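You operate a simulated robot arm through the tools that you are given. There is no shell and no other tool. Be economical: measure what you need, move in short steps, check, and stop when the job is done.

Carry out the task below with a simulated robot arm. There is one attempt and no reset: what you move stays moved.

JOB
Open the left green drawer, put the green rag inside and shut the drawer again. Close the right blue drawer. Take the blue tube on the top of the tool bench and put it away on the top of the brown table. Turn the press dial to 10. Put the 1.6 mm brass block from the top of the tool bench on the top of the side table and the 0.8 mm brass block on the third stock shelf from the bottom. Open the right grey drawer, fetch the 1.5 mm steel wheel from the top of the test bench and set it inside, then shut the drawer. Open the left grey drawer, take the weight from the top of the test bench and put it inside and shut the drawer again. Take the small yellow bag on the top of the test bench and put it away on the third stock shelf from the bottom. The order is free. Set down upright: blue tube, weight, small yellow bag.
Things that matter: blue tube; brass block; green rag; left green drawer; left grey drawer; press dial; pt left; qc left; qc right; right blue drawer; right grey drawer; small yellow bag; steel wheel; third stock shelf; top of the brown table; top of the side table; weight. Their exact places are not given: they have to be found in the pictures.

It is judged by the outcome, as a careful person would: the job done as asked, and still so three seconds after it is handed in. It fails if anything else is knocked over, pushed out of place, dropped, spilled or broken.

ROBOT AND FRAMES
A 6-joint arm with a two-finger gripper on a trunk, on a base that drives. Base frame: it is fixed to the floor where the robot stands at the start and does not move with it; the origin is under the middle of the robot, x ahead of it, y to its left, z up. Lengths are in m, angles in rad, forces in N, time in s.
With the tool pointing down near the work surface it reaches from about 0.3 to 0.72 m from the robot's upright axis, wherever it stands. Its first joint turns from -2.897 to 2.897 rad. Places, roughly: blue tube [5, 2.25, 1]; brass block [3.5, 2.5, 1]; green rag (10x8x4 cm) [5.1, 2.1, 0.9]; left green drawer [0.7, -0.2, 0.7]; left grey drawer [2.7, -0.1, 0.7]; press dial [6.1, 2.2, 0.8]; pt left [0.8, -0.2, 0.7]; qc left [2.6, -0.1, 0.7]; qc right [2.6, 0.8, 0.7]; right blue drawer [4.9, 2, 0.7]; right grey drawer [2.7, 0.8, 0.7]; small yellow bag (12x12x17 cm) [2.4, -0.1, 0.9]; steel wheel [2.5, 1, 0.75]; third stock shelf [6.8, -0.7, 1]; top of the brown table [2.6, -4, 0.8]; top of the side table [6.1, 2.3, 0.8]; weight [2.25, 1, 0.75]. Payload 1.57 kg.
Tool frame: the origin (TCP) lies between the finger pads and is the grasp point; the fingertips stand 0.021 m ahead of it; z points along the fingers, y is the line along which they close. The gripper opens to 0.07 m. The gripper's body begins 0.05 m behind the TCP.
Orientation is that of the tool frame in the base frame, as a unit quaternion [x, y, z, w]. With the fingers straight down and closing along the base's y, the tool's x points along the base's -x, its y along +y and its z along -z.

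CONTROLS
- The arm moves only by the tool arm_command. Its argument "series" is a list of rows, each a list of 7 numbers: the shift along the tool's x, y, z in m, then the turn, a rotation vector about the tool's x, y, z in degrees, then the finger opening in m, from 0 to 0.07. In form: [[x, y, z, wx, wy, wz, jaw], ...]. A call has 1 to 20 rows; each row shifts and turns the commanded pose from where the row before left it, along the tool's axes as they then stand. Each row takes 0.2 s and may step no farther than 0.05 m and 0.15 rad from the row before; otherwise, or with a gripper value out of range, the whole call is refused. Where a pose cannot be reached the arm comes as near as it can. A force on the tool above 40 N (or 10 N above the force at the start of the call, whichever is more), or a blocked arm, ends the call early, and 0.2 s more pass. The fingers move at their own pace and stop on an object; they squeeze with about 24 N. The grip force told is the motor's: it shows also when the fingers shut on nothing. Time passes only in rows, and 0.2 s behind the last, so rows that do not move let the fingers close. It gives the time, the measured TCP pose, the force on the tool (base axes), the opening and the grip force at its end, in the units of the frame above (readings bear some noise), with the torque about the TCP (base axes, N m) and any sound that the robot's microphone picked up, and new pictures: "pictures" is both (left out), scene, wrist or none.
- Cameras (640 x 400 px; columns grow to the right, rows downward): "scene" is now at [-0.0084, 0.1176, 1.4648]; the picture's right is [-0.58, -0.81, 0.00], its down [-0.73, 0.52, -0.45] and it looks along [0.37, -0.26, -0.89] (base axes); focal length 284 px, centre (320, 200). "wrist" rides on the gripper at [0.079, 0.004, -0.081] in the tool frame; the picture's right is [-0.05, 1.00, 0.00], its down [-0.67, -0.04, -0.75] and it looks along [-0.74, -0.04, 0.67] (tool axes); focal length 256 px, centre (320, 200).
- drive_base(legs): drives the robot by 1 to 6 legs, each [ahead, left, turn to the left] in m, m and rad, along the robot's own axes; the way and the turn of a leg run together, so that a leg with both is an arc; at most 1.5 m and 3.142 rad a leg. The arm and the cameras ride along, it lands a little off, and it stops where it bumps. It gives what a move gives, and a new picture of the scene camera.
- head_to(pan, tilt): turns the head with the scene camera to pan (to the left, within 2.705 rad either way) and tilt (down, from -0.506 to 1.204), counted from straight ahead of the robot. It gives what a move gives, and a new picture of the scene camera.
- probe_pixels(camera, pixels): for up to 12 pixels [column, row] of the newest picture of that camera ("zoom" is the newest enlarged one), the place [x, y, z] in the base frame of the surface seen there, good to about 0.002 m. No time passes.
- inspect(camera, box): a new picture of the part [left, top, right, bottom] of that camera's present view, enlarged. No time passes.
- close_job(): hands the job in; it is judged then, once.

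Go step by step. Measure first, check grasps and placings, and put right what went wrong. The budget is 364 turns and 360 pictures, counting those below and the enlarged ones. Unless the task says otherwise, let go and move clear before handing in, and close with one line.

The tools are called after "Emit:" by a JSON object that holds its "name" and its "arguments". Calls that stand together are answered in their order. arm_command: Moves the arm, as the interface text tells. Its arguments: {"type":"object","properties":{"series":{"type":"array"},"pictures":{"type":"string","enum":["both","scene","wrist","none"]}},"required":["series"]} The other tools are called the same way: drive_base (legs) drives the base; head_to (pan, tilt) turns the head that bears the scene camera; probe_pixels (camera, pixels) gives the place of the surface under pixels of a picture; inspect (camera, box) takes an enlarged picture of a part of a camera's view; close_job () hands the job in.

At the start:

```text
time_s: 0.0
eef_pos: [0.2351, -0.3268, 0.9178]
tool_rot: [0.0, 1.0, 0.0, -0.001]
ft_force: [-0.9, 0.1, 0.0]
wrist_torque: [0.01, 0.02, 0.0]
gripper_width: 0.0704
grip_force: 0.0
robot x, y, heading: [0.0038, -0.0004, -0.002]
head pan, tilt: [-0.62, 1.101]
```

scene: 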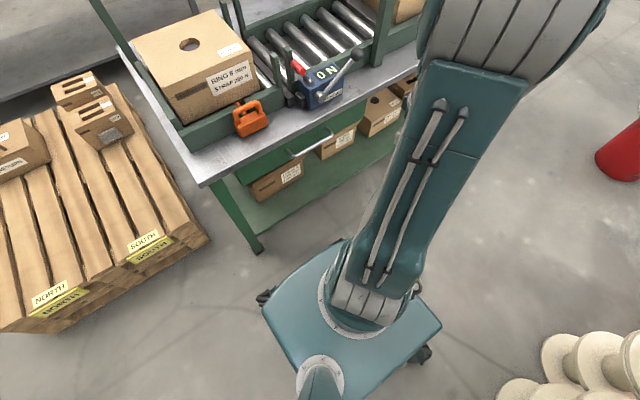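
wrist: 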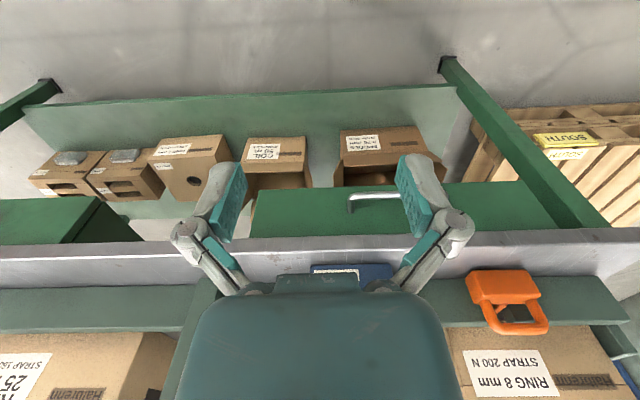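

The pictures show the packing bench ahead with the green drawer (handle near 310,140). I look around first.

Emit:
{"name": "head_to", "arguments": {"pan": 0.0, "tilt": 0.3}}

Emit:
{"name": "head_to", "arguments": {"pan": 0.9, "tilt": 0.3}}

Emit:
{"name": "head_to", "arguments": {"pan": -0.9, "tilt": 0.3}}

```text
time_s: 1.1
eef_pos: [0.2349, -0.3263, 0.9189]
tool_rot: [0.0, 1.0, 0.0, -0.001]
ft_force: [0.2, -0.5, -0.9]
wrist_torque: [0.02, 0.02, -0.01]
gripper_width: 0.0698
grip_force: 0.1
robot x, y, heading: [0.0008, -0.0011, 0.005]
head pan, tilt: [0.0, 0.3]
```

scene: 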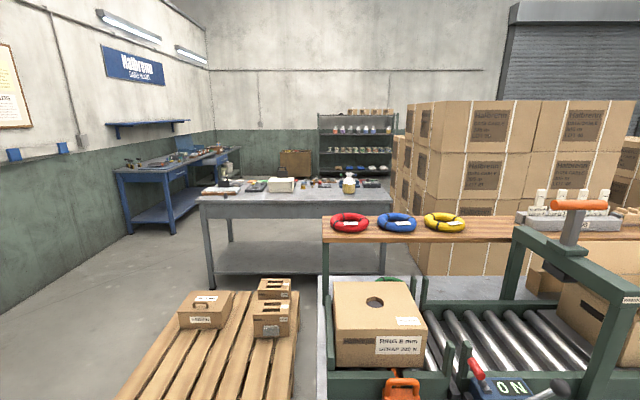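

```text
time_s: 2.3
eef_pos: [0.2333, -0.3269, 0.918]
tool_rot: [-0.001, 1.0, 0.0, -0.001]
ft_force: [-1.0, 0.3, -0.9]
wrist_torque: [0.01, 0.01, -0.01]
gripper_width: 0.0702
grip_force: 0.1
robot x, y, heading: [-0.0012, 0.0002, 0.002]
head pan, tilt: [0.901, 0.3]
```

scene: 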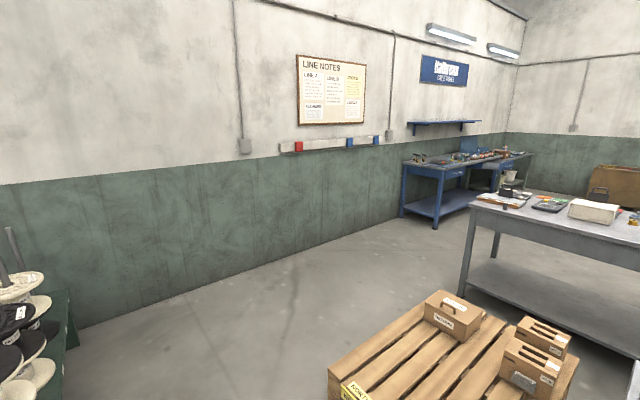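

```text
time_s: 4.1
eef_pos: [0.2331, -0.3266, 0.9187]
tool_rot: [0.0, 1.0, 0.001, 0.0]
ft_force: [0.6, -0.1, 0.6]
wrist_torque: [-0.01, 0.02, 0.02]
gripper_width: 0.07
grip_force: 0.0
robot x, y, heading: [0.0026, -0.0007, -0.004]
head pan, tilt: [-0.901, 0.3]
```

scene: 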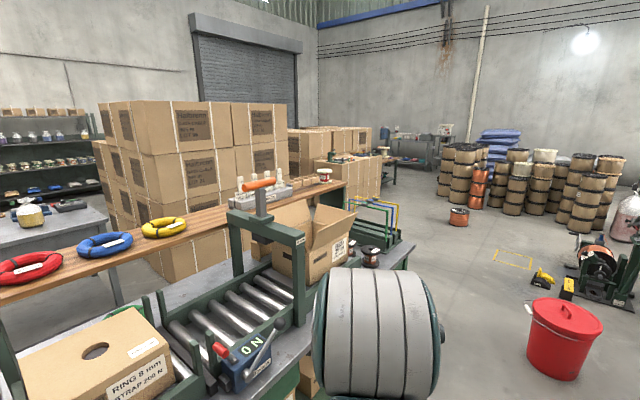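

Grey test bench lies ahead, blue tool bench at the left wall, stock shelf far. I probe for a map from the view straight ahead.

Emit:
{"name": "head_to", "arguments": {"pan": 0.15, "tilt": 0.3}}

Emit:
{"name": "inspect", "arguments": {"camera": "scene", "box": [200, 80, 520, 280]}}

```text
time_s: 5.4
eef_pos: [0.2353, -0.3278, 0.9176]
tool_rot: [0.0, 1.0, 0.0, -0.001]
ft_force: [0.4, -0.7, 0.2]
wrist_torque: [0.02, 0.0, -0.03]
gripper_width: 0.0701
grip_force: 0.1
robot x, y, heading: [-0.0001, 0.001, -0.003]
head pan, tilt: [0.15, 0.3]
```

scene: 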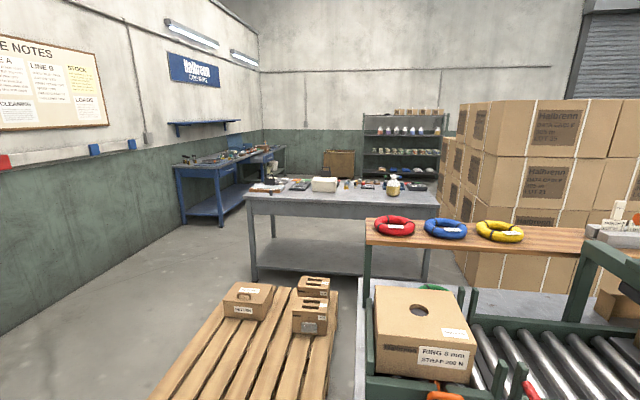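

```text
2.00 times, centred on (360, 180) of scene
```

zoom: 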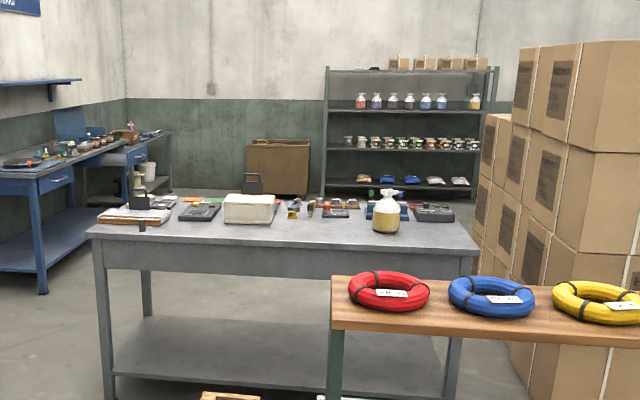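

Emit:
{"name": "probe_pixels", "arguments": {"camera": "zoom", "pixels": [[88, 236], [478, 248], [140, 205], [250, 210], [386, 225], [293, 215], [310, 212], [336, 212], [388, 210], [375, 195], [330, 330], [455, 210]]}}

Emit:
{"name": "probe_pixels", "arguments": {"camera": "scene", "pixels": [[252, 278], [425, 270], [177, 168], [220, 226], [285, 148], [336, 290], [262, 286], [355, 395], [365, 240], [365, 180], [445, 110], [182, 222]]}}

```text
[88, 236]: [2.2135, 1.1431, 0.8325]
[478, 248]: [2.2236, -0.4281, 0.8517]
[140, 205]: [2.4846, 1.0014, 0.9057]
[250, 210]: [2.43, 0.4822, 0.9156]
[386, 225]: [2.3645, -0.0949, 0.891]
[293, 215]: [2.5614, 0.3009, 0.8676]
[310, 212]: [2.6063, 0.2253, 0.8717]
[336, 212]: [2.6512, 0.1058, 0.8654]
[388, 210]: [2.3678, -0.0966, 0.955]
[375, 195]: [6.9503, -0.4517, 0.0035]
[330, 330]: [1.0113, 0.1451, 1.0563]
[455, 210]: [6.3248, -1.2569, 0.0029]
```

```text
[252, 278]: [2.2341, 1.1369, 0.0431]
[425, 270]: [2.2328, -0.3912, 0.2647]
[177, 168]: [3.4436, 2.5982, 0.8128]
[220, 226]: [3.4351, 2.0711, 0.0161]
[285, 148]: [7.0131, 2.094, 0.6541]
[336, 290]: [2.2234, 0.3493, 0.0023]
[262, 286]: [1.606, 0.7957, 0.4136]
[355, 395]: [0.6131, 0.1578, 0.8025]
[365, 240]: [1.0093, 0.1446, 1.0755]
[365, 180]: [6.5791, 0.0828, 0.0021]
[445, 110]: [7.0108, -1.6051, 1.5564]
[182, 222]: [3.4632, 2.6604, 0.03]
```

Emit:
{"name": "head_to", "arguments": {"pan": 0.6, "tilt": 0.75}}

Emit:
{"name": "head_to", "arguments": {"pan": -0.55, "tilt": 1.0}}

```text
time_s: 6.3
eef_pos: [0.2345, -0.3267, 0.9181]
tool_rot: [0.0, 1.0, 0.001, -0.001]
ft_force: [-0.1, 0.0, -0.1]
wrist_torque: [0.05, 0.01, 0.02]
gripper_width: 0.0702
grip_force: 0.0
robot x, y, heading: [-0.0002, 0.0016, -0.003]
head pan, tilt: [0.6, 0.75]
```

scene: 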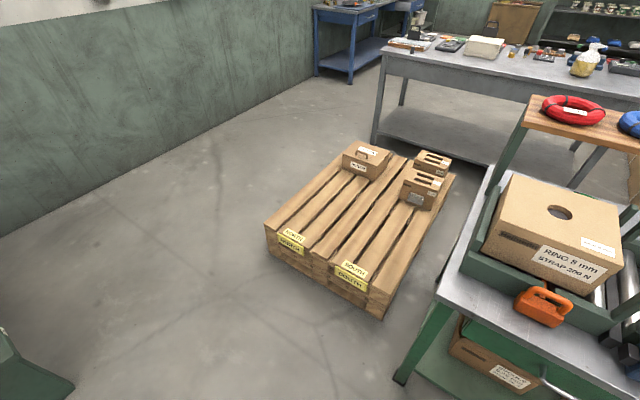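

```text
time_s: 7.7
eef_pos: [0.2346, -0.3261, 0.9181]
tool_rot: [0.0, 1.0, 0.0, -0.001]
ft_force: [0.3, 0.4, 0.4]
wrist_torque: [-0.04, -0.02, 0.01]
gripper_width: 0.0699
grip_force: 0.0
robot x, y, heading: [-0.0024, -0.0022, 0.003]
head pan, tilt: [-0.55, 1.0]
```

scene: 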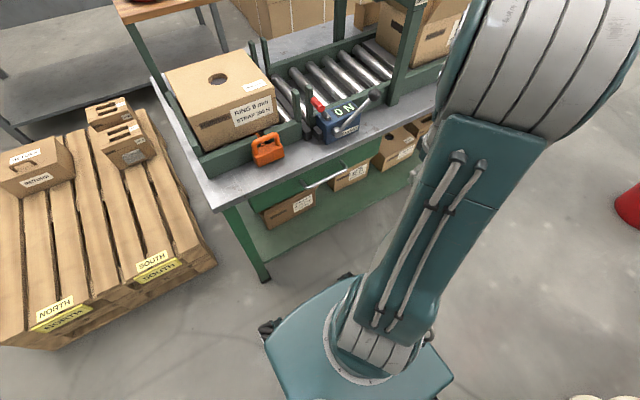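

Emit:
{"name": "probe_pixels", "arguments": {"camera": "scene", "pixels": [[215, 205], [375, 142], [325, 182], [307, 187], [270, 195], [340, 163], [365, 155], [345, 345], [45, 345], [215, 265], [147, 112], [395, 135]]}}

Emit:
{"name": "inspect", "arguments": {"camera": "scene", "box": [200, 100, 440, 250]}}

Emit:
{"name": "inspect", "arguments": {"camera": "wrist", "box": [160, 120, 640, 400]}}

```text
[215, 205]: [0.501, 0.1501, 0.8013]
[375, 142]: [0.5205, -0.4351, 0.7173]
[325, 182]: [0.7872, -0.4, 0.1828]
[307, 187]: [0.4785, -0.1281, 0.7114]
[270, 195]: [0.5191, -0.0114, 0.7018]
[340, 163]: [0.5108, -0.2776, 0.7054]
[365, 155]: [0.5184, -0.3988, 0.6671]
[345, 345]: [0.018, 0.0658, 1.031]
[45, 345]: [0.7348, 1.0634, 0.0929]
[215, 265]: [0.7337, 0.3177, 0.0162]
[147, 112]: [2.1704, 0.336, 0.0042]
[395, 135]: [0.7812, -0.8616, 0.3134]
```

```text
2.67 times, centred on (320, 175) of scene
```

zoom: 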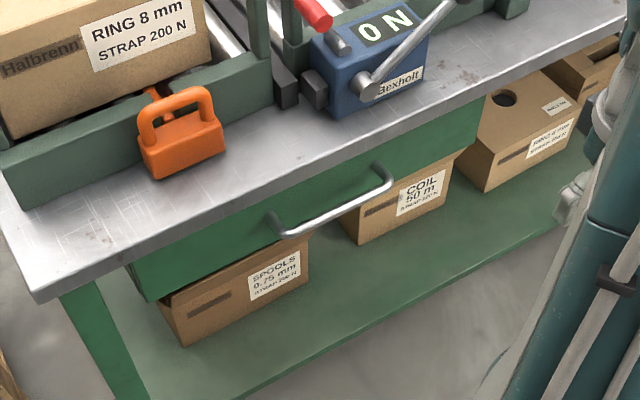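

```text
1.33 times, centred on (400, 260) of wrist
```

zoom: 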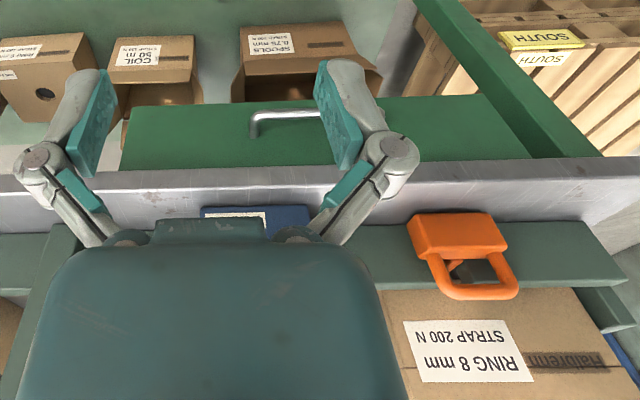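

The handle bar is near x 0.478, y -0.13…-0.25, z 0.71. I'll back off about 0.22 m; first I check what is behind.

Emit:
{"name": "probe_pixels", "arguments": {"camera": "zoom", "pixels": [[170, 215]]}}

Emit:
{"name": "head_to", "arguments": {"pan": -2.5, "tilt": 0.7}}

Emit:
{"name": "head_to", "arguments": {"pan": 2.5, "tilt": 0.7}}

```text
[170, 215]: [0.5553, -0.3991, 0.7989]
```

```text
time_s: 9.6
eef_pos: [0.2337, -0.3259, 0.9185]
tool_rot: [-0.001, 1.0, 0.0, -0.001]
ft_force: [0.8, 0.1, 0.1]
wrist_torque: [-0.04, 0.0, -0.01]
gripper_width: 0.0702
grip_force: 0.1
robot x, y, heading: [0.0003, -0.0011, -0.001]
head pan, tilt: [-2.499, 0.7]
```

scene: 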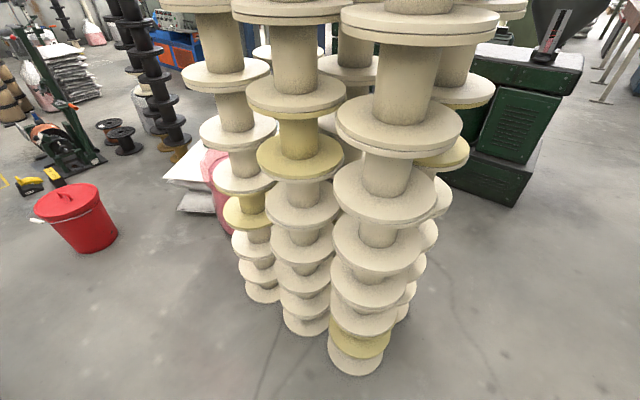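

```text
time_s: 13.5
eef_pos: [0.2349, -0.327, 0.9173]
tool_rot: [0.0, 1.0, 0.0, -0.001]
ft_force: [0.2, 0.3, 0.7]
wrist_torque: [-0.01, 0.01, -0.01]
gripper_width: 0.0701
grip_force: 0.0
robot x, y, heading: [-0.0033, -0.0011, 0.0]
head pan, tilt: [2.499, 0.7]
```

scene: 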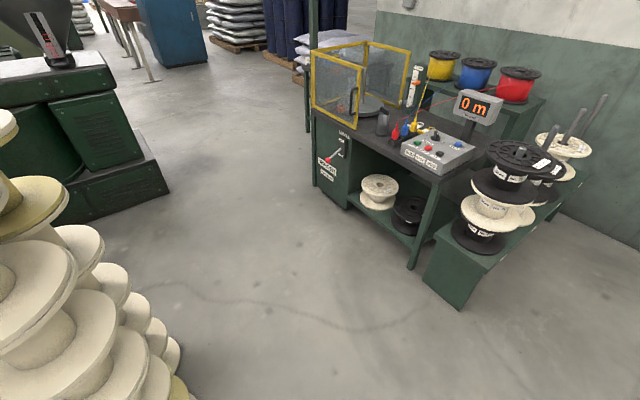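

Emit:
{"name": "probe_pixels", "arguments": {"camera": "scene", "pixels": [[150, 340], [50, 270], [20, 215], [180, 355], [165, 195], [450, 310], [412, 268]]}}

```text
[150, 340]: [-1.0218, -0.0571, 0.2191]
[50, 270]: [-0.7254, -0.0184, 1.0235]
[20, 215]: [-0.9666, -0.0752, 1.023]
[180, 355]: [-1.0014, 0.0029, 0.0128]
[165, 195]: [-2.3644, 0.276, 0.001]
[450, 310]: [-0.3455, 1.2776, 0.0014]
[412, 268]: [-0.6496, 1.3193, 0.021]
```

Spools start near x≈-0.7, so I back up only 0.15 m and turn the head to the drawer.

Emit:
{"name": "drive_base", "arguments": {"legs": [[-0.15, 0, 0]]}}

Emit:
{"name": "head_to", "arguments": {"pan": -0.3, "tilt": 0.95}}

Emit:
{"name": "inspect", "arguments": {"camera": "scene", "box": [200, 80, 440, 230]}}

```text
time_s: 14.9
eef_pos: [0.0844, -0.3273, 0.9187]
tool_rot: [0.001, 1.0, -0.001, -0.001]
ft_force: [-0.1, -1.2, 0.2]
wrist_torque: [-0.02, 0.03, 0.04]
gripper_width: 0.0702
grip_force: 0.1
robot x, y, heading: [-0.1498, -0.0011, -0.004]
head pan, tilt: [2.499, 0.7]
```

scene: 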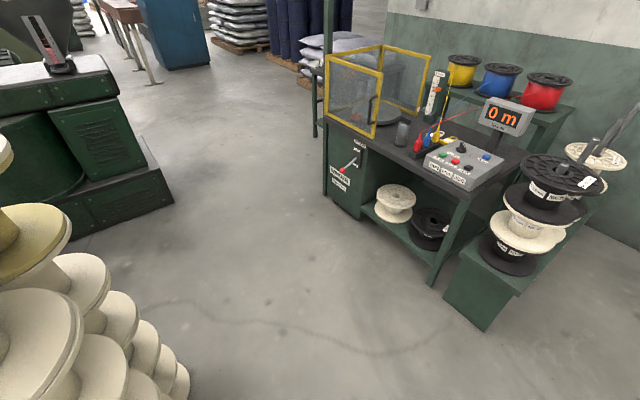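

```text
time_s: 17.4
eef_pos: [0.0846, -0.3274, 0.9185]
tool_rot: [0.001, 1.0, 0.0, -0.002]
ft_force: [0.5, -0.8, -0.2]
wrist_torque: [0.0, 0.0, -0.01]
gripper_width: 0.0698
grip_force: 0.1
robot x, y, heading: [-0.1515, 0.0006, -0.002]
head pan, tilt: [-0.3, 0.949]
```

scene: 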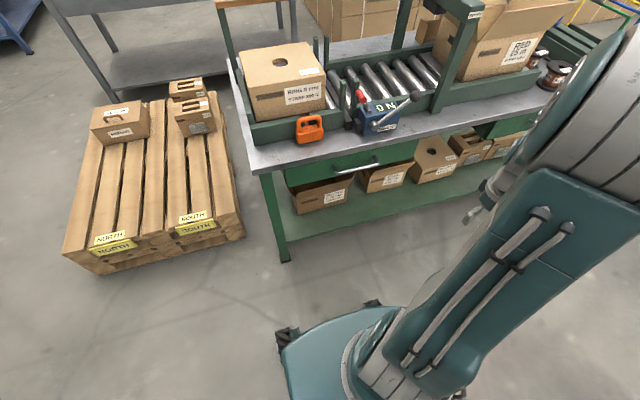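

```text
2.67 times, centred on (320, 155) of scene
```

zoom: 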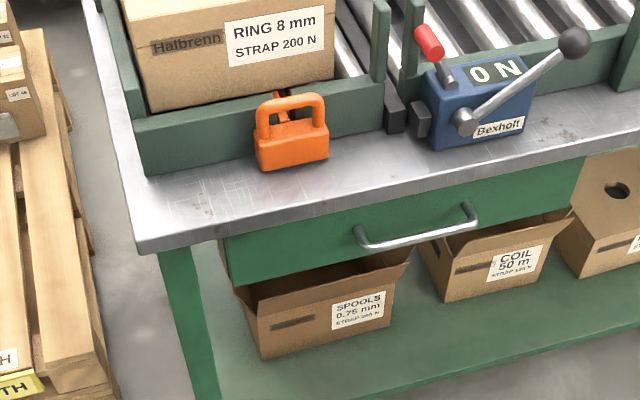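

Emit:
{"name": "probe_pixels", "arguments": {"camera": "zoom", "pixels": [[375, 246], [400, 241], [420, 237], [440, 233], [465, 221], [300, 240], [300, 260], [540, 200], [300, 218], [365, 235]]}}

Emit:
{"name": "arm_command", "arguments": {"series": [[0, 0, 0, 0, 0, 8.2, 0.05], [0, 0, 0, 0, 0, 8.2, 0.05], [0, 0, 0, 0, 0, 8.2, 0.05], [0, 0, 0, 0, 0, 8.2, 0.05], [0, 0, 0, 0, 0, 8.2, 0.05], [0, 0, 0, 0, 0, 8.2, 0.05], [0, 0, 0, 0, 0, 8.2, 0.05], [0, 0, 0, 0, 0, 8.2, 0.05], [0, 0, 0, 0, 0, 8.2, 0.05], [0, 0, 0, 0, 0, 8.2, 0.05], [0, 0, 0, 0, 0, 8, 0.05]], "pictures": "none"}}

```text
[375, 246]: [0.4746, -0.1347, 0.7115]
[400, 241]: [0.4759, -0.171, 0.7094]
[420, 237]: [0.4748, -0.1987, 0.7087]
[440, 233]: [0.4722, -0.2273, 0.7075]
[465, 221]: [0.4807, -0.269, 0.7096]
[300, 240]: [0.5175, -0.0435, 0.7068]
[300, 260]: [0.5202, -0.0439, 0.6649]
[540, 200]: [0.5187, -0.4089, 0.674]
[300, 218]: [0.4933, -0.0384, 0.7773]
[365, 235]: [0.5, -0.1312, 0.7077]
```

```text
time_s: 19.8
eef_pos: [0.0838, -0.3261, 0.9175]
tool_rot: [0.709, 0.706, -0.001, -0.001]
ft_force: [0.5, -0.7, 0.8]
wrist_torque: [-0.01, -0.01, 0.0]
gripper_width: 0.0498
grip_force: 0.0
robot x, y, heading: [-0.148, 0.0042, -0.0]
head pan, tilt: [-0.3, 0.949]
```

Bar centre is about (0.478, -0.20, 0.706). I tilt the tool 55° forward and approach a pre-grasp.

Emit:
{"name": "arm_command", "arguments": {"series": [[0.018, 0, 0, -7.86, 0, 0, 0.05], [0.018, 0, 0, -7.86, 0, 0, 0.05], [0.018, 0, 0, -7.86, 0, 0, 0.05], [0.018, 0, 0, -7.86, 0, 0, 0.05], [0.018, 0, 0, -7.86, 0, 0, 0.05], [0.018, 0, 0, -7.86, 0, 0, 0.05], [0.018, 0, 0, -7.84, 0, 0, 0.05], [0, 0.0065, 0.0455, 0, 0, 0, 0.05], [0, 0.0065, 0.0455, 0, 0, 0, 0.05], [0, 0.0065, 0.0455, 0, 0, 0, 0.05], [0, 0.0065, 0.0455, 0, 0, 0, 0.05], [0, 0.0065, 0.0455, 0, 0, 0, 0.05], [0, 0.0065, 0.0455, 0, 0, 0, 0.05], [0, 0.0065, 0.0455, 0, 0, 0, 0.05], [0, 0.0065, 0.0455, 0, 0, 0, 0.05]]}}

```text
time_s: 23.0
eef_pos: [0.4345, -0.2662, 0.7638]
tool_rot: [0.628, 0.627, 0.326, 0.327]
ft_force: [0.3, -0.9, 0.9]
wrist_torque: [0.0, 0.0, 0.0]
gripper_width: 0.0497
grip_force: 0.0
out of reach, approached as far as the arm can: row 5, 6, 7
robot x, y, heading: [-0.1484, 0.0, -0.0]
head pan, tilt: [-0.3, 0.949]
```

scene: 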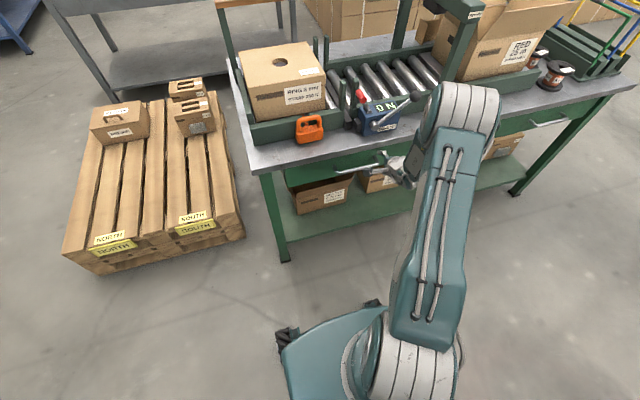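
wrist: 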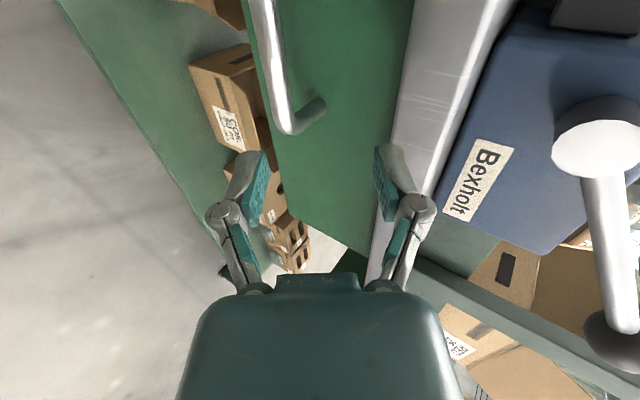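

Tilt reached 55°, but position drifted; I correct to the pre-grasp then advance to the bar.

Emit:
{"name": "arm_command", "arguments": {"series": [[0.022, -0.008, -0.004, 0, 0, 0, 0.05], [0.022, -0.008, -0.004, 0, 0, 0, 0.05], [0.022, -0.007, -0.0035, 0, 0, 0, 0.05], [0, 0, 0.025, 0, 0, 0, 0.05], [0, 0, 0.025, 0, 0, 0, 0.05]]}}

```text
time_s: 24.2
eef_pos: [0.4512, -0.2021, 0.7221]
tool_rot: [0.628, 0.626, 0.326, 0.327]
ft_force: [0.4, -0.2, 0.3]
wrist_torque: [-0.01, 0.0, 0.0]
gripper_width: 0.0498
grip_force: 0.0
robot x, y, heading: [-0.1501, -0.0011, 0.002]
head pan, tilt: [-0.3, 0.949]
```

scene: 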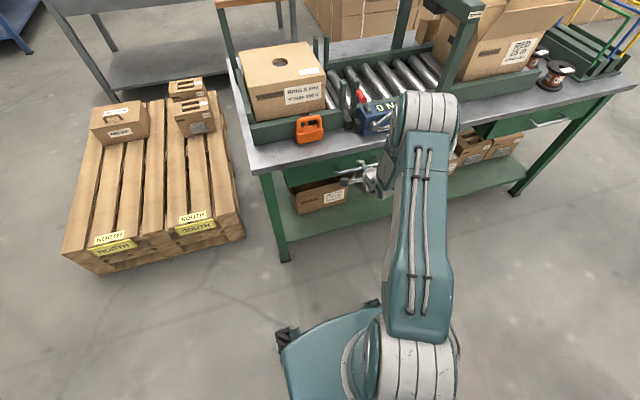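
wrist: 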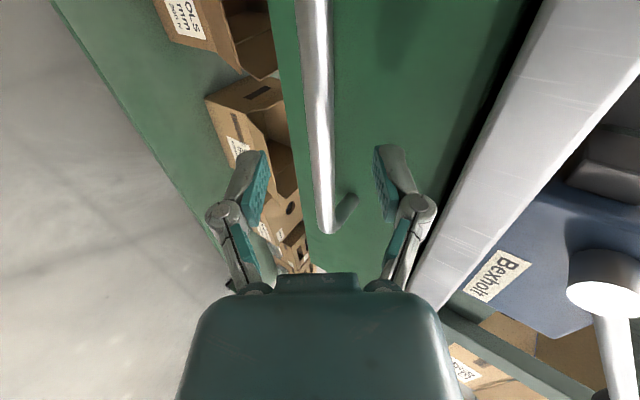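

Emit:
{"name": "arm_command", "arguments": {"series": [[0, 0, 0.016, 0, 0, 0, 0.05], [0, 0, 0.016, 0, 0, 0, 0.05], [0, 0, 0, 0, 0, 0, 0], [0, 0, 0, 0, 0, 0, 0]], "pictures": "wrist"}}

```text
time_s: 25.2
eef_pos: [0.4782, -0.2009, 0.7035]
tool_rot: [0.628, 0.626, 0.326, 0.327]
ft_force: [-12.1, 0.3, 11.1]
wrist_torque: [0.28, 0.01, 0.62]
gripper_width: 0.013
grip_force: 31.8
robot x, y, heading: [-0.151, 0.0003, -0.002]
head pan, tilt: [-0.3, 0.949]
```

wrist: 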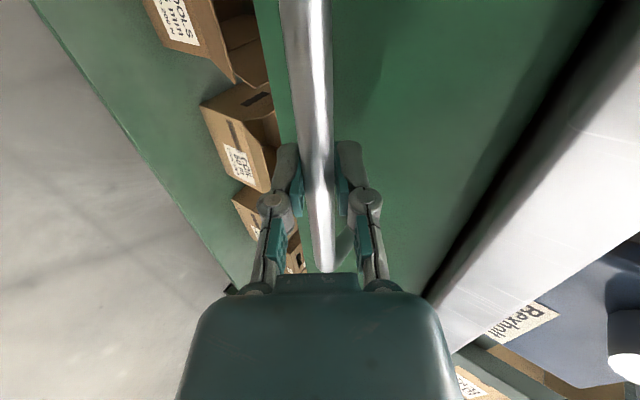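

The bar is gripped (13 mm). I pull along -x.

Emit:
{"name": "arm_command", "arguments": {"series": [[0, -0.0172, -0.0246, 0, 0, 0, 0], [0, -0.0172, -0.0246, 0, 0, 0, 0], [0, -0.0172, -0.0246, 0, 0, 0, 0], [0, -0.0172, -0.0246, 0, 0, 0, 0], [0, -0.0172, -0.0246, 0, 0, 0, 0], [0, -0.0172, -0.0246, 0, 0, 0, 0], [0, -0.0172, -0.0246, 0, 0, 0, 0], [0, -0.0172, -0.0246, 0, 0, 0, 0]]}}

```text
time_s: 27.0
eef_pos: [0.2377, -0.2, 0.7034]
tool_rot: [0.63, 0.627, 0.325, 0.324]
ft_force: [-1.3, -0.6, -3.9]
wrist_torque: [-0.38, 0.02, -0.4]
gripper_width: 0.0133
grip_force: 32.0
robot x, y, heading: [-0.1538, 0.0037, -0.004]
head pan, tilt: [-0.3, 0.949]
```

scene: 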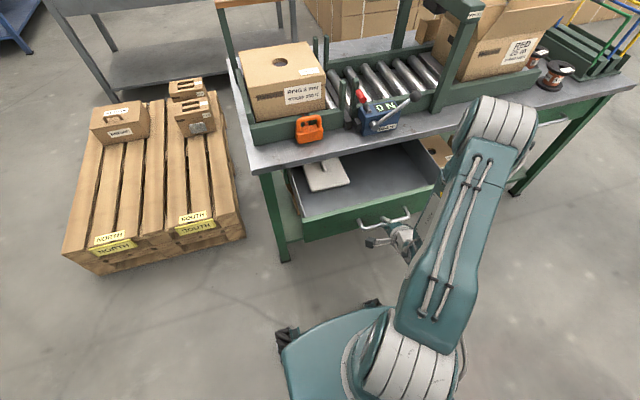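
wrist: 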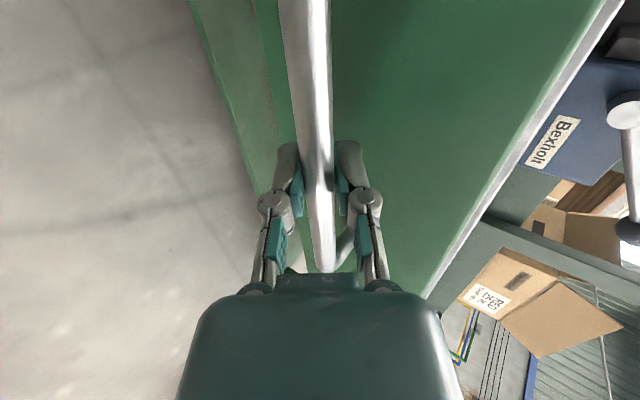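

Drawer is open 0.24 m, with a free right half. I release, back off, raise and return the tool to straight down.

Emit:
{"name": "arm_command", "arguments": {"series": [[0, 0, 0, 0, 0, 0, 0.05], [0, 0, 0, 0, 0, 0, 0.05], [0, 0, -0.03, 0, 0, 0, 0.05], [0, 0, -0.03, 0, 0, 0, 0.05], [0, 0.04, -0.03, 0, 0, 0, 0.05], [0, 0.04, -0.03, 0, 0, 0, 0.05], [0, 0.04, -0.028, 0, 0, 0, 0.05], [0, 0.04, -0.028, 0, 0, 0, 0.05], [0, 0.04, 0.0, 0, 0, 0, 0.05], [0, 0.0, 0.0, 7.86, 0, 0, 0.05], [0, 0.0, 0.0, 7.86, 0, 0, 0.05], [0, 0.0, 0.0, 7.86, 0, 0, 0.05], [0, 0.0, 0.0, 7.86, 0, 0, 0.05], [0, 0.0, 0.0, 7.86, 0, 0, 0.05], [0, 0.0, 0.0, 7.86, 0, 0, 0.05], [0, 0.0, 0.0, 7.86, 0, 0, 0.05]]}}

```text
time_s: 30.4
eef_pos: [0.2257, -0.2175, 0.9645]
tool_rot: [0.708, 0.707, -0.002, -0.001]
ft_force: [-0.2, 0.0, 1.2]
wrist_torque: [-0.02, 0.01, 0.0]
gripper_width: 0.0499
grip_force: 0.0
out of reach, approached as far as the arm can: row 6, 7
robot x, y, heading: [-0.1482, 0.0021, -0.001]
head pan, tilt: [-0.3, 0.949]
```

scene: 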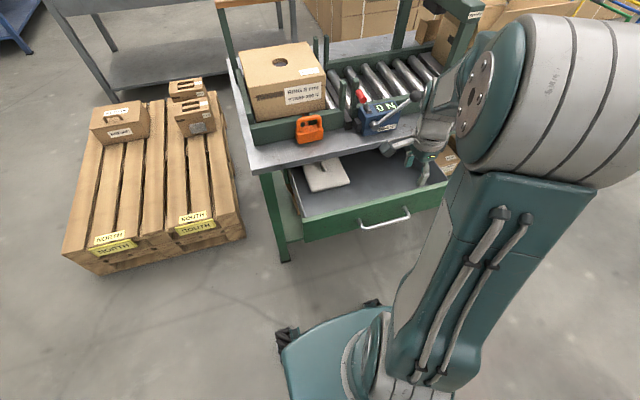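
wrist: 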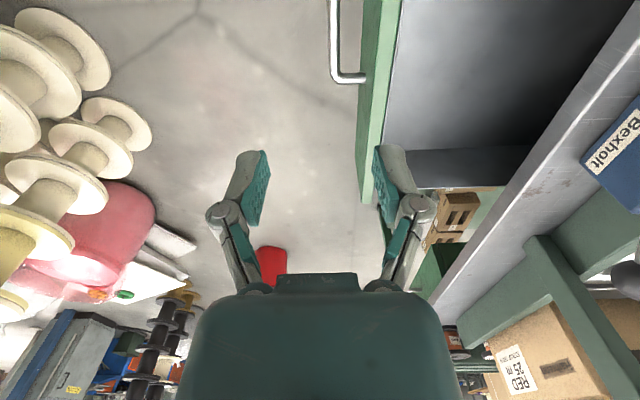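

The drawer stays open for the rag. I drive around the pallet toward the north of the test bench.

Emit:
{"name": "drive_base", "arguments": {"legs": [[0, 0.7, 0], [0.3, 0.1, 0], [0, 0.95, 0], [1.3, 0, 0]]}}

Emit:
{"name": "head_to", "arguments": {"pan": -0.5, "tilt": 0.5}}

```text
time_s: 46.7
eef_pos: [1.8362, 1.526, 0.9654]
tool_rot: [0.708, 0.706, 0.0, -0.001]
ft_force: [-0.5, -0.3, -0.7]
wrist_torque: [0.0, 0.03, 0.01]
gripper_width: 0.0497
grip_force: 0.0
robot x, y, heading: [1.4618, 1.7457, -0.0]
head pan, tilt: [-0.3, 0.949]
```

scene: 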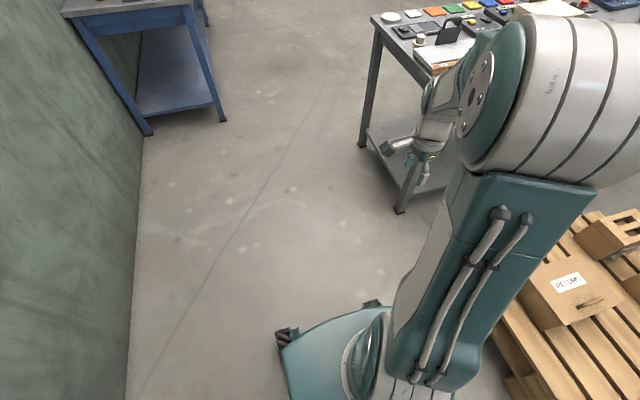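

```text
time_s: 47.6
eef_pos: [1.838, 1.5252, 0.9637]
tool_rot: [0.708, 0.706, 0.0, 0.0]
ft_force: [-0.6, 0.5, 0.1]
wrist_torque: [-0.02, -0.01, -0.02]
gripper_width: 0.05
grip_force: 0.1
robot x, y, heading: [1.4672, 1.7434, -0.001]
head pan, tilt: [-0.499, 0.499]
```

scene: 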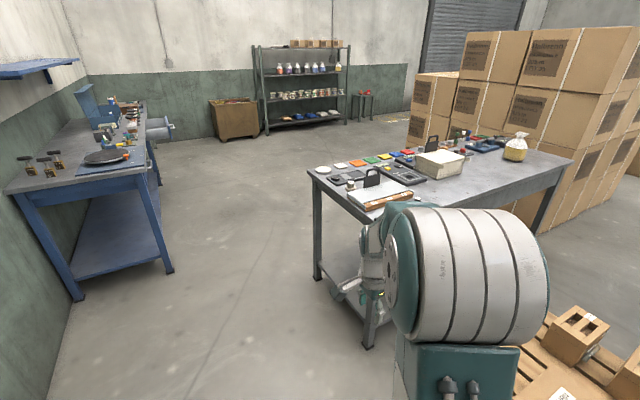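

Emit:
{"name": "drive_base", "arguments": {"legs": [[0.95, 0, 0], [0, 0, -1.571]]}}

Emit:
{"name": "head_to", "arguments": {"pan": 0.1, "tilt": 0.75}}

```text
time_s: 56.4
eef_pos: [2.2309, 1.3644, 0.9644]
tool_rot: [1.0, 0.005, 0.001, -0.001]
ft_force: [-0.3, -1.3, 0.0]
wrist_torque: [-0.01, -0.01, 0.0]
gripper_width: 0.0499
grip_force: 0.0
robot x, y, heading: [2.44, 1.7404, -1.561]
head pan, tilt: [-0.499, 0.499]
```

scene: 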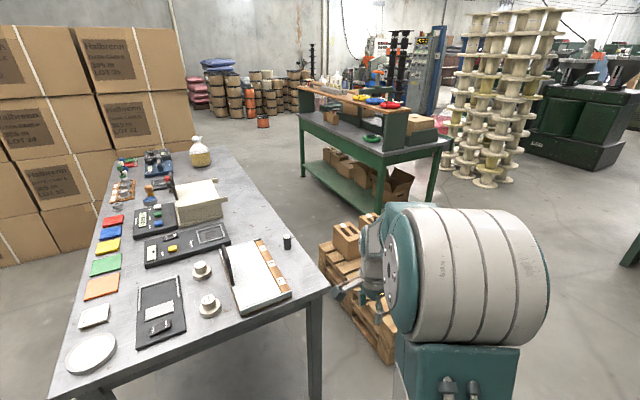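

```text
time_s: 57.4
eef_pos: [2.23, 1.3643, 0.9646]
tool_rot: [1.0, 0.005, 0.0, -0.001]
ft_force: [0.1, 0.1, -0.4]
wrist_torque: [0.01, 0.0, -0.01]
gripper_width: 0.05
grip_force: 0.2
robot x, y, heading: [2.4428, 1.7424, -1.56]
head pan, tilt: [0.099, 0.75]
```

scene: 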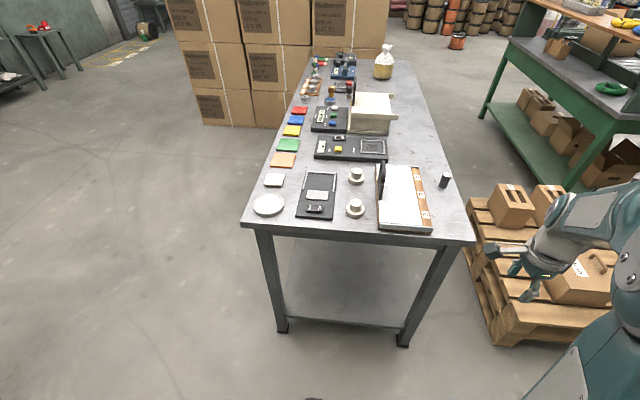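

Emit:
{"name": "inspect", "arguments": {"camera": "scene", "box": [230, 130, 480, 286]}}

```text
2.56 times, centred on (355, 208) of scene
```

zoom: 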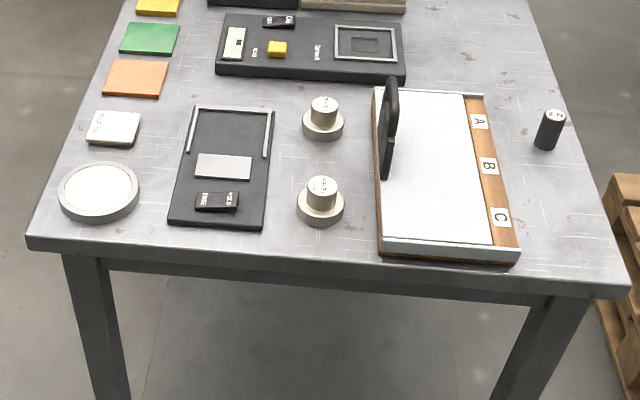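

Emit:
{"name": "inspect", "arguments": {"camera": "scene", "box": [340, 160, 372, 180]}}

Emit:
{"name": "inspect", "arguments": {"camera": "scene", "box": [339, 190, 371, 210]}}

Emit:
{"name": "inspect", "arguments": {"camera": "scene", "box": [430, 165, 462, 185]}}

```text
16.00 times, centred on (356, 170) of scene
```

zoom: 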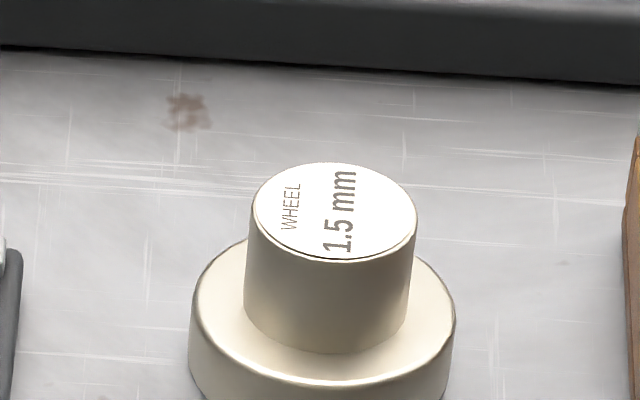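

```text
16.00 times, centred on (355, 200) of scene
```

zoom: 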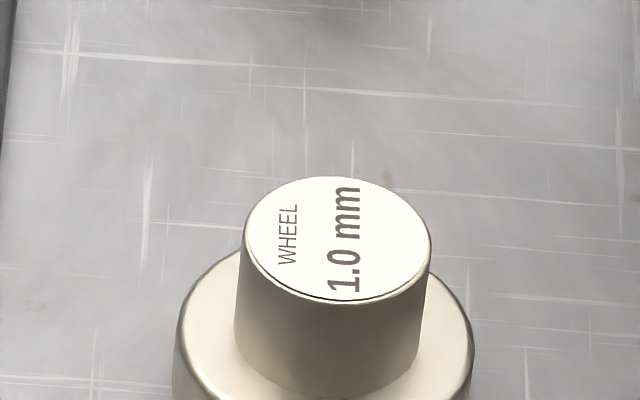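

```text
16.00 times, centred on (446, 175) of scene
```

zoom: 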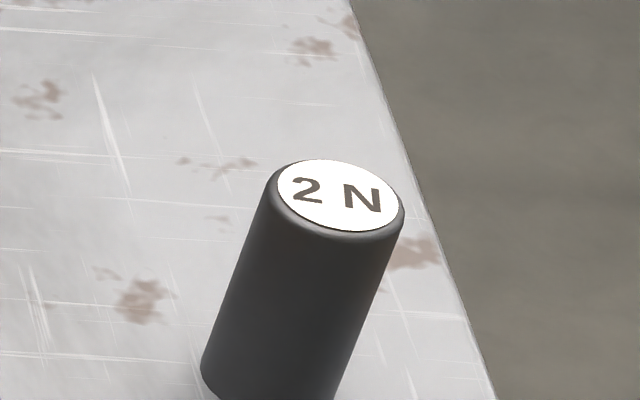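

The far wheel (357,173) is the 1.5 mm one; the black cylinder at (446,180) is the weight. I measure them and the bench.

Emit:
{"name": "probe_pixels", "arguments": {"camera": "scene", "pixels": [[356, 169], [356, 180], [348, 178], [365, 178], [446, 174], [445, 182], [441, 182], [247, 226], [472, 240], [290, 98], [383, 60], [380, 165]]}}

Emit:
{"name": "inspect", "arguments": {"camera": "scene", "box": [340, 155, 380, 215]}}

```text
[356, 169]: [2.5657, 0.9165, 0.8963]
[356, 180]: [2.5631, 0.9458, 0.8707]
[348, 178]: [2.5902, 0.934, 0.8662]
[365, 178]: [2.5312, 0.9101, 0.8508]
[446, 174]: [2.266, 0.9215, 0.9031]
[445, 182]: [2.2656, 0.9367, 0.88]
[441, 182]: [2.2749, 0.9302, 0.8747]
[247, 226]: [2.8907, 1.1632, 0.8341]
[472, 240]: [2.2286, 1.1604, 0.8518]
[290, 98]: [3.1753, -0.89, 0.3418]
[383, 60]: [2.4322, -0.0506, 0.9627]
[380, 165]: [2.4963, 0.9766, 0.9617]
```

```text
6.67 times, centred on (360, 185) of scene
```

zoom: 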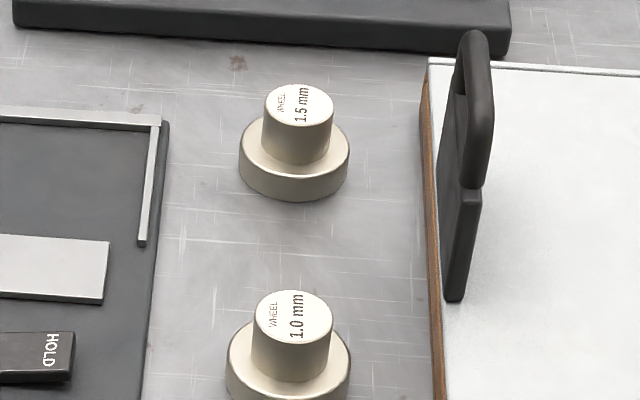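

Emit:
{"name": "drive_base", "arguments": {"legs": [[0.12, 0, 0], [0, 1.1, 0], [0.8, 0, 0], [0, 0, -1.571]]}}

Emit:
{"name": "head_to", "arguments": {"pan": 0.0, "tilt": 0.8}}

```text
time_s: 71.6
eef_pos: [3.1772, 1.0593, 0.9644]
tool_rot: [-0.705, 0.709, 0.0, 0.0]
ft_force: [0.4, 0.4, 0.4]
wrist_torque: [-0.01, -0.02, -0.01]
gripper_width: 0.0498
grip_force: 0.0
robot x, y, heading: [3.5528, 0.8405, 3.134]
head pan, tilt: [0.099, 0.75]
```

scene: 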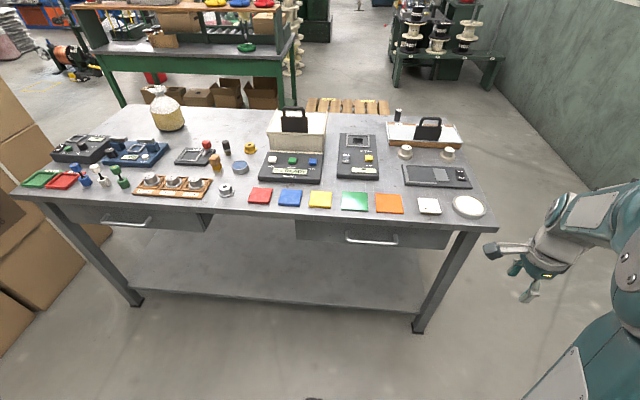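

```text
time_s: 72.3
eef_pos: [3.1779, 1.0593, 0.9644]
tool_rot: [-0.705, 0.709, -0.001, 0.002]
ft_force: [0.4, 0.2, -0.3]
wrist_torque: [-0.01, 0.02, 0.03]
gripper_width: 0.0499
grip_force: 0.0
robot x, y, heading: [3.5485, 0.8388, 3.133]
head pan, tilt: [0.0, 0.799]
```

scene: 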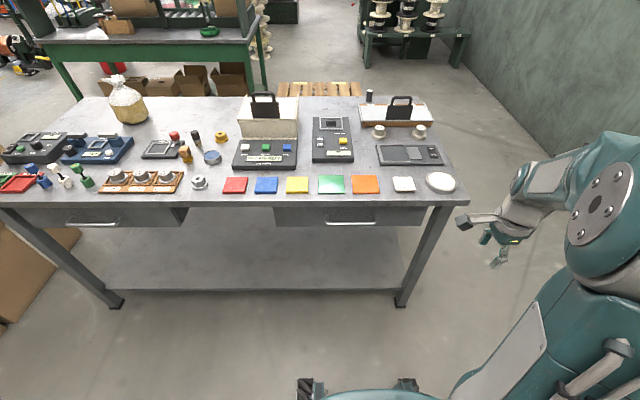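

Emit:
{"name": "inspect", "arguments": {"camera": "scene", "box": [260, 170, 460, 295]}}

Emit:
{"name": "inspect", "arguments": {"camera": "scene", "box": [0, 120, 240, 270]}}

Emit:
{"name": "probe_pixels", "arguments": {"camera": "scene", "pixels": [[328, 223], [350, 223], [372, 223], [290, 215], [400, 215], [340, 205], [70, 224], [92, 224], [112, 224], [140, 215], [379, 128], [369, 93]]}}

```text
3.20 times, centred on (360, 232) of scene
```

zoom: 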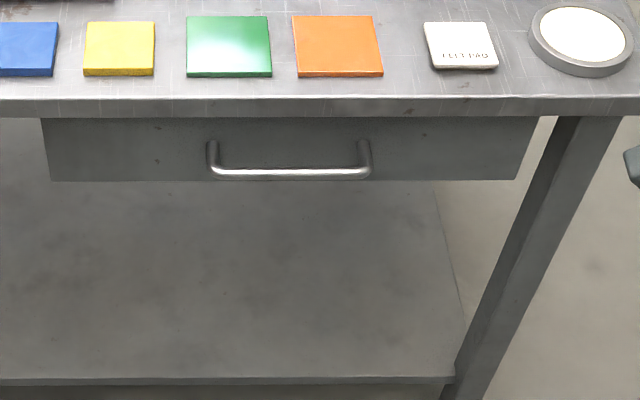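

```text
2.67 times, centred on (120, 195) of scene
```

zoom: 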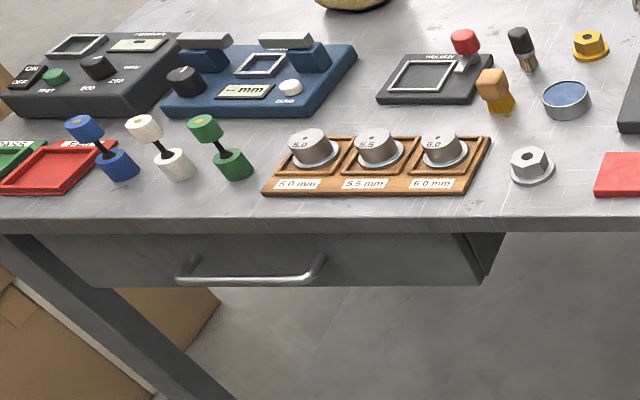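

```text
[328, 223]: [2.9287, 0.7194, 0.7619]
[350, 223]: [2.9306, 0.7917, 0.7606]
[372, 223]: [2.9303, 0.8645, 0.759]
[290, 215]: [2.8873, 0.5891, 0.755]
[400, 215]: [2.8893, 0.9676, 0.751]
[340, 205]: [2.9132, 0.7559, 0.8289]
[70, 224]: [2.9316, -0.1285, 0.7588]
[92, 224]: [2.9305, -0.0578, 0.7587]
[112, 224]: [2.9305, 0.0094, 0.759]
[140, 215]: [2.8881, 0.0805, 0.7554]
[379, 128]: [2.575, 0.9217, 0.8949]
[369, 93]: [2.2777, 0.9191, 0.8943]
```

Handle of the right grey drawer: (2.927, 0.79, 0.757), same geometry as the green. I move sideways, tilt 55° and approach.

Emit:
{"name": "arm_command", "arguments": {"series": [[0.0384, 0, 0, -7.86, 0, 0, 0.05], [0.0384, 0, 0, -7.86, 0, 0, 0.05], [0.0384, 0, 0, -7.86, 0, 0, 0.05], [0.0384, 0, 0, -7.86, 0, 0, 0.05], [0.0384, 0, 0, -7.86, 0, 0, 0.05], [0.0384, 0, 0, -7.86, 0, 0, 0.05], [0.0384, 0, 0, -7.84, 0, 0, 0.05], [0, -0.005, 0.049, 0, 0, 0, 0.05], [0, -0.005, 0.049, 0, 0, 0, 0.05], [0, -0.005, 0.049, 0, 0, 0, 0.05]], "pictures": "none"}}

```text
time_s: 74.5
eef_pos: [3.0182, 0.8719, 0.9076]
tool_rot: [0.642, -0.636, -0.291, 0.315]
ft_force: [0.3, -0.5, -0.2]
wrist_torque: [0.0, -0.01, -0.02]
gripper_width: 0.0501
grip_force: 0.1
out of reach, approached as far as the arm can: row 5, 6, 7, 8, 9, 10
robot x, y, heading: [3.5487, 0.8404, 3.137]
head pan, tilt: [0.0, 0.799]
```

Emit:
{"name": "arm_command", "arguments": {"series": [[0.027, -0.033, 0.0, 0, 0, 0, 0.05], [0.027, -0.032, 0.0, 0, 0, 0, 0.05], [0.027, 0, 0.025, 0, 0, 0, 0.05], [0, 0, 0.02, -4, 0, 0, 0.05]]}}

```text
time_s: 75.5
eef_pos: [3.0181, 0.8902, 0.8598]
tool_rot: [0.631, -0.624, -0.312, 0.339]
ft_force: [-0.8, 0.4, -0.4]
wrist_torque: [-0.02, -0.07, -0.01]
gripper_width: 0.0498
grip_force: 0.1
out of reach, approached as far as the arm can: row 1, 2, 3, 4
robot x, y, heading: [3.5503, 0.839, 3.132]
head pan, tilt: [0.0, 0.799]
```

scene: 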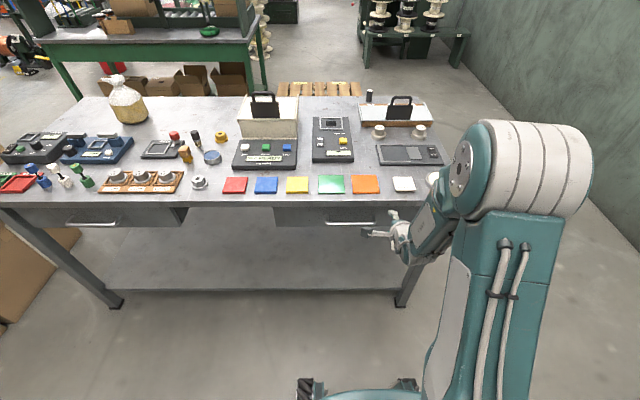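
wrist: 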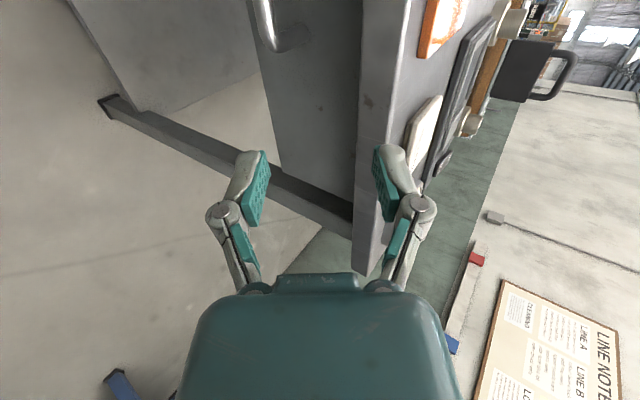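

A joint limit blocks it here; with the green drawer the handle was 0.2 m to the robot's right, so I strafe left 0.25 m.

Emit:
{"name": "drive_base", "arguments": {"legs": [[0, 0.25, 0]]}}

```text
time_s: 77.3
eef_pos: [3.0176, 0.6492, 0.859]
tool_rot: [0.628, -0.627, -0.311, 0.34]
ft_force: [-0.3, 1.4, -0.3]
wrist_torque: [-0.02, -0.02, 0.04]
gripper_width: 0.0499
grip_force: 0.1
robot x, y, heading: [3.548, 0.5898, 3.132]
head pan, tilt: [0.0, 0.799]
```

scene: 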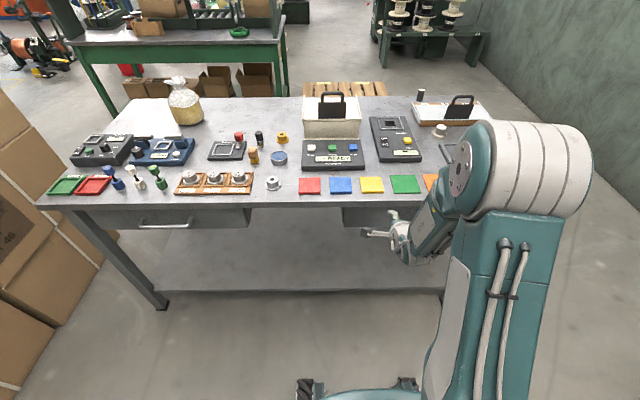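

Emit:
{"name": "arm_command", "arguments": {"series": [[-0.035, -0.008, 0.0, 0, -2.6, -1, 0.05], [-0.035, -0.008, 0.013, 0, 0, 0, 0.05], [-0.035, -0.008, 0.02, 0, 0, 0, 0.05], [-0.036, -0.008, 0.02, 0, 0, 0, 0.05]]}}

```text
time_s: 78.3
eef_pos: [2.9915, 0.7817, 0.8049]
tool_rot: [0.628, -0.627, -0.33, 0.321]
ft_force: [-0.7, -0.5, -0.9]
wrist_torque: [-0.01, -0.02, -0.01]
gripper_width: 0.0498
grip_force: 0.1
robot x, y, heading: [3.5513, 0.5906, 3.13]
head pan, tilt: [0.0, 0.799]
```

scene: 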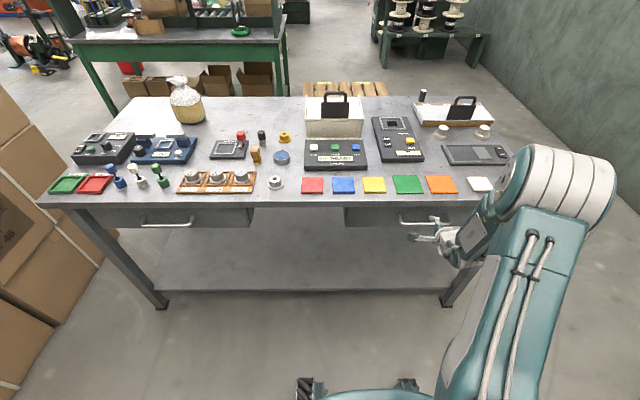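
wrist: 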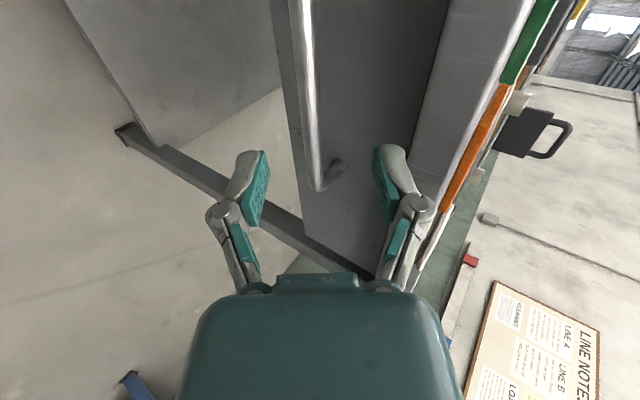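

Aligned: bar between fingers. Advance and close, then pull.

Emit:
{"name": "arm_command", "arguments": {"series": [[0, 0, 0.027, 0, 0, 0, 0.05], [0, 0, 0.027, 0, 0, 0, 0.05], [0, 0, 0.026, 0, 0, 0, 0.05], [0, 0, 0, 0, 0, 0, 0], [0, 0, 0, 0, 0, 0, 0]], "pictures": "wrist"}}

```text
time_s: 79.5
eef_pos: [2.9294, 0.7858, 0.7519]
tool_rot: [-0.629, 0.629, 0.328, -0.318]
ft_force: [17.5, -3.3, -9.4]
wrist_torque: [0.19, -0.05, -0.39]
gripper_width: 0.0129
grip_force: 31.7
robot x, y, heading: [3.5466, 0.5948, 3.13]
head pan, tilt: [0.0, 0.799]
```

wrist: 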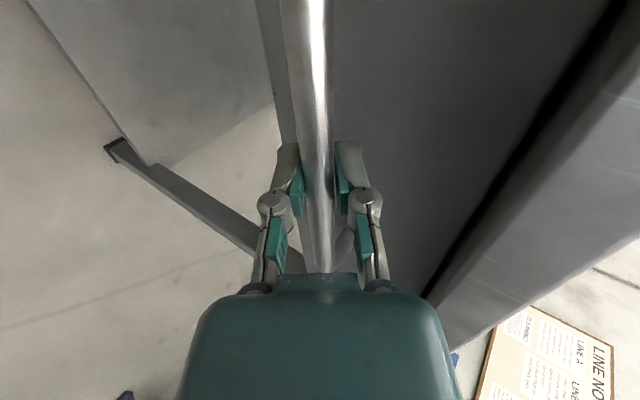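

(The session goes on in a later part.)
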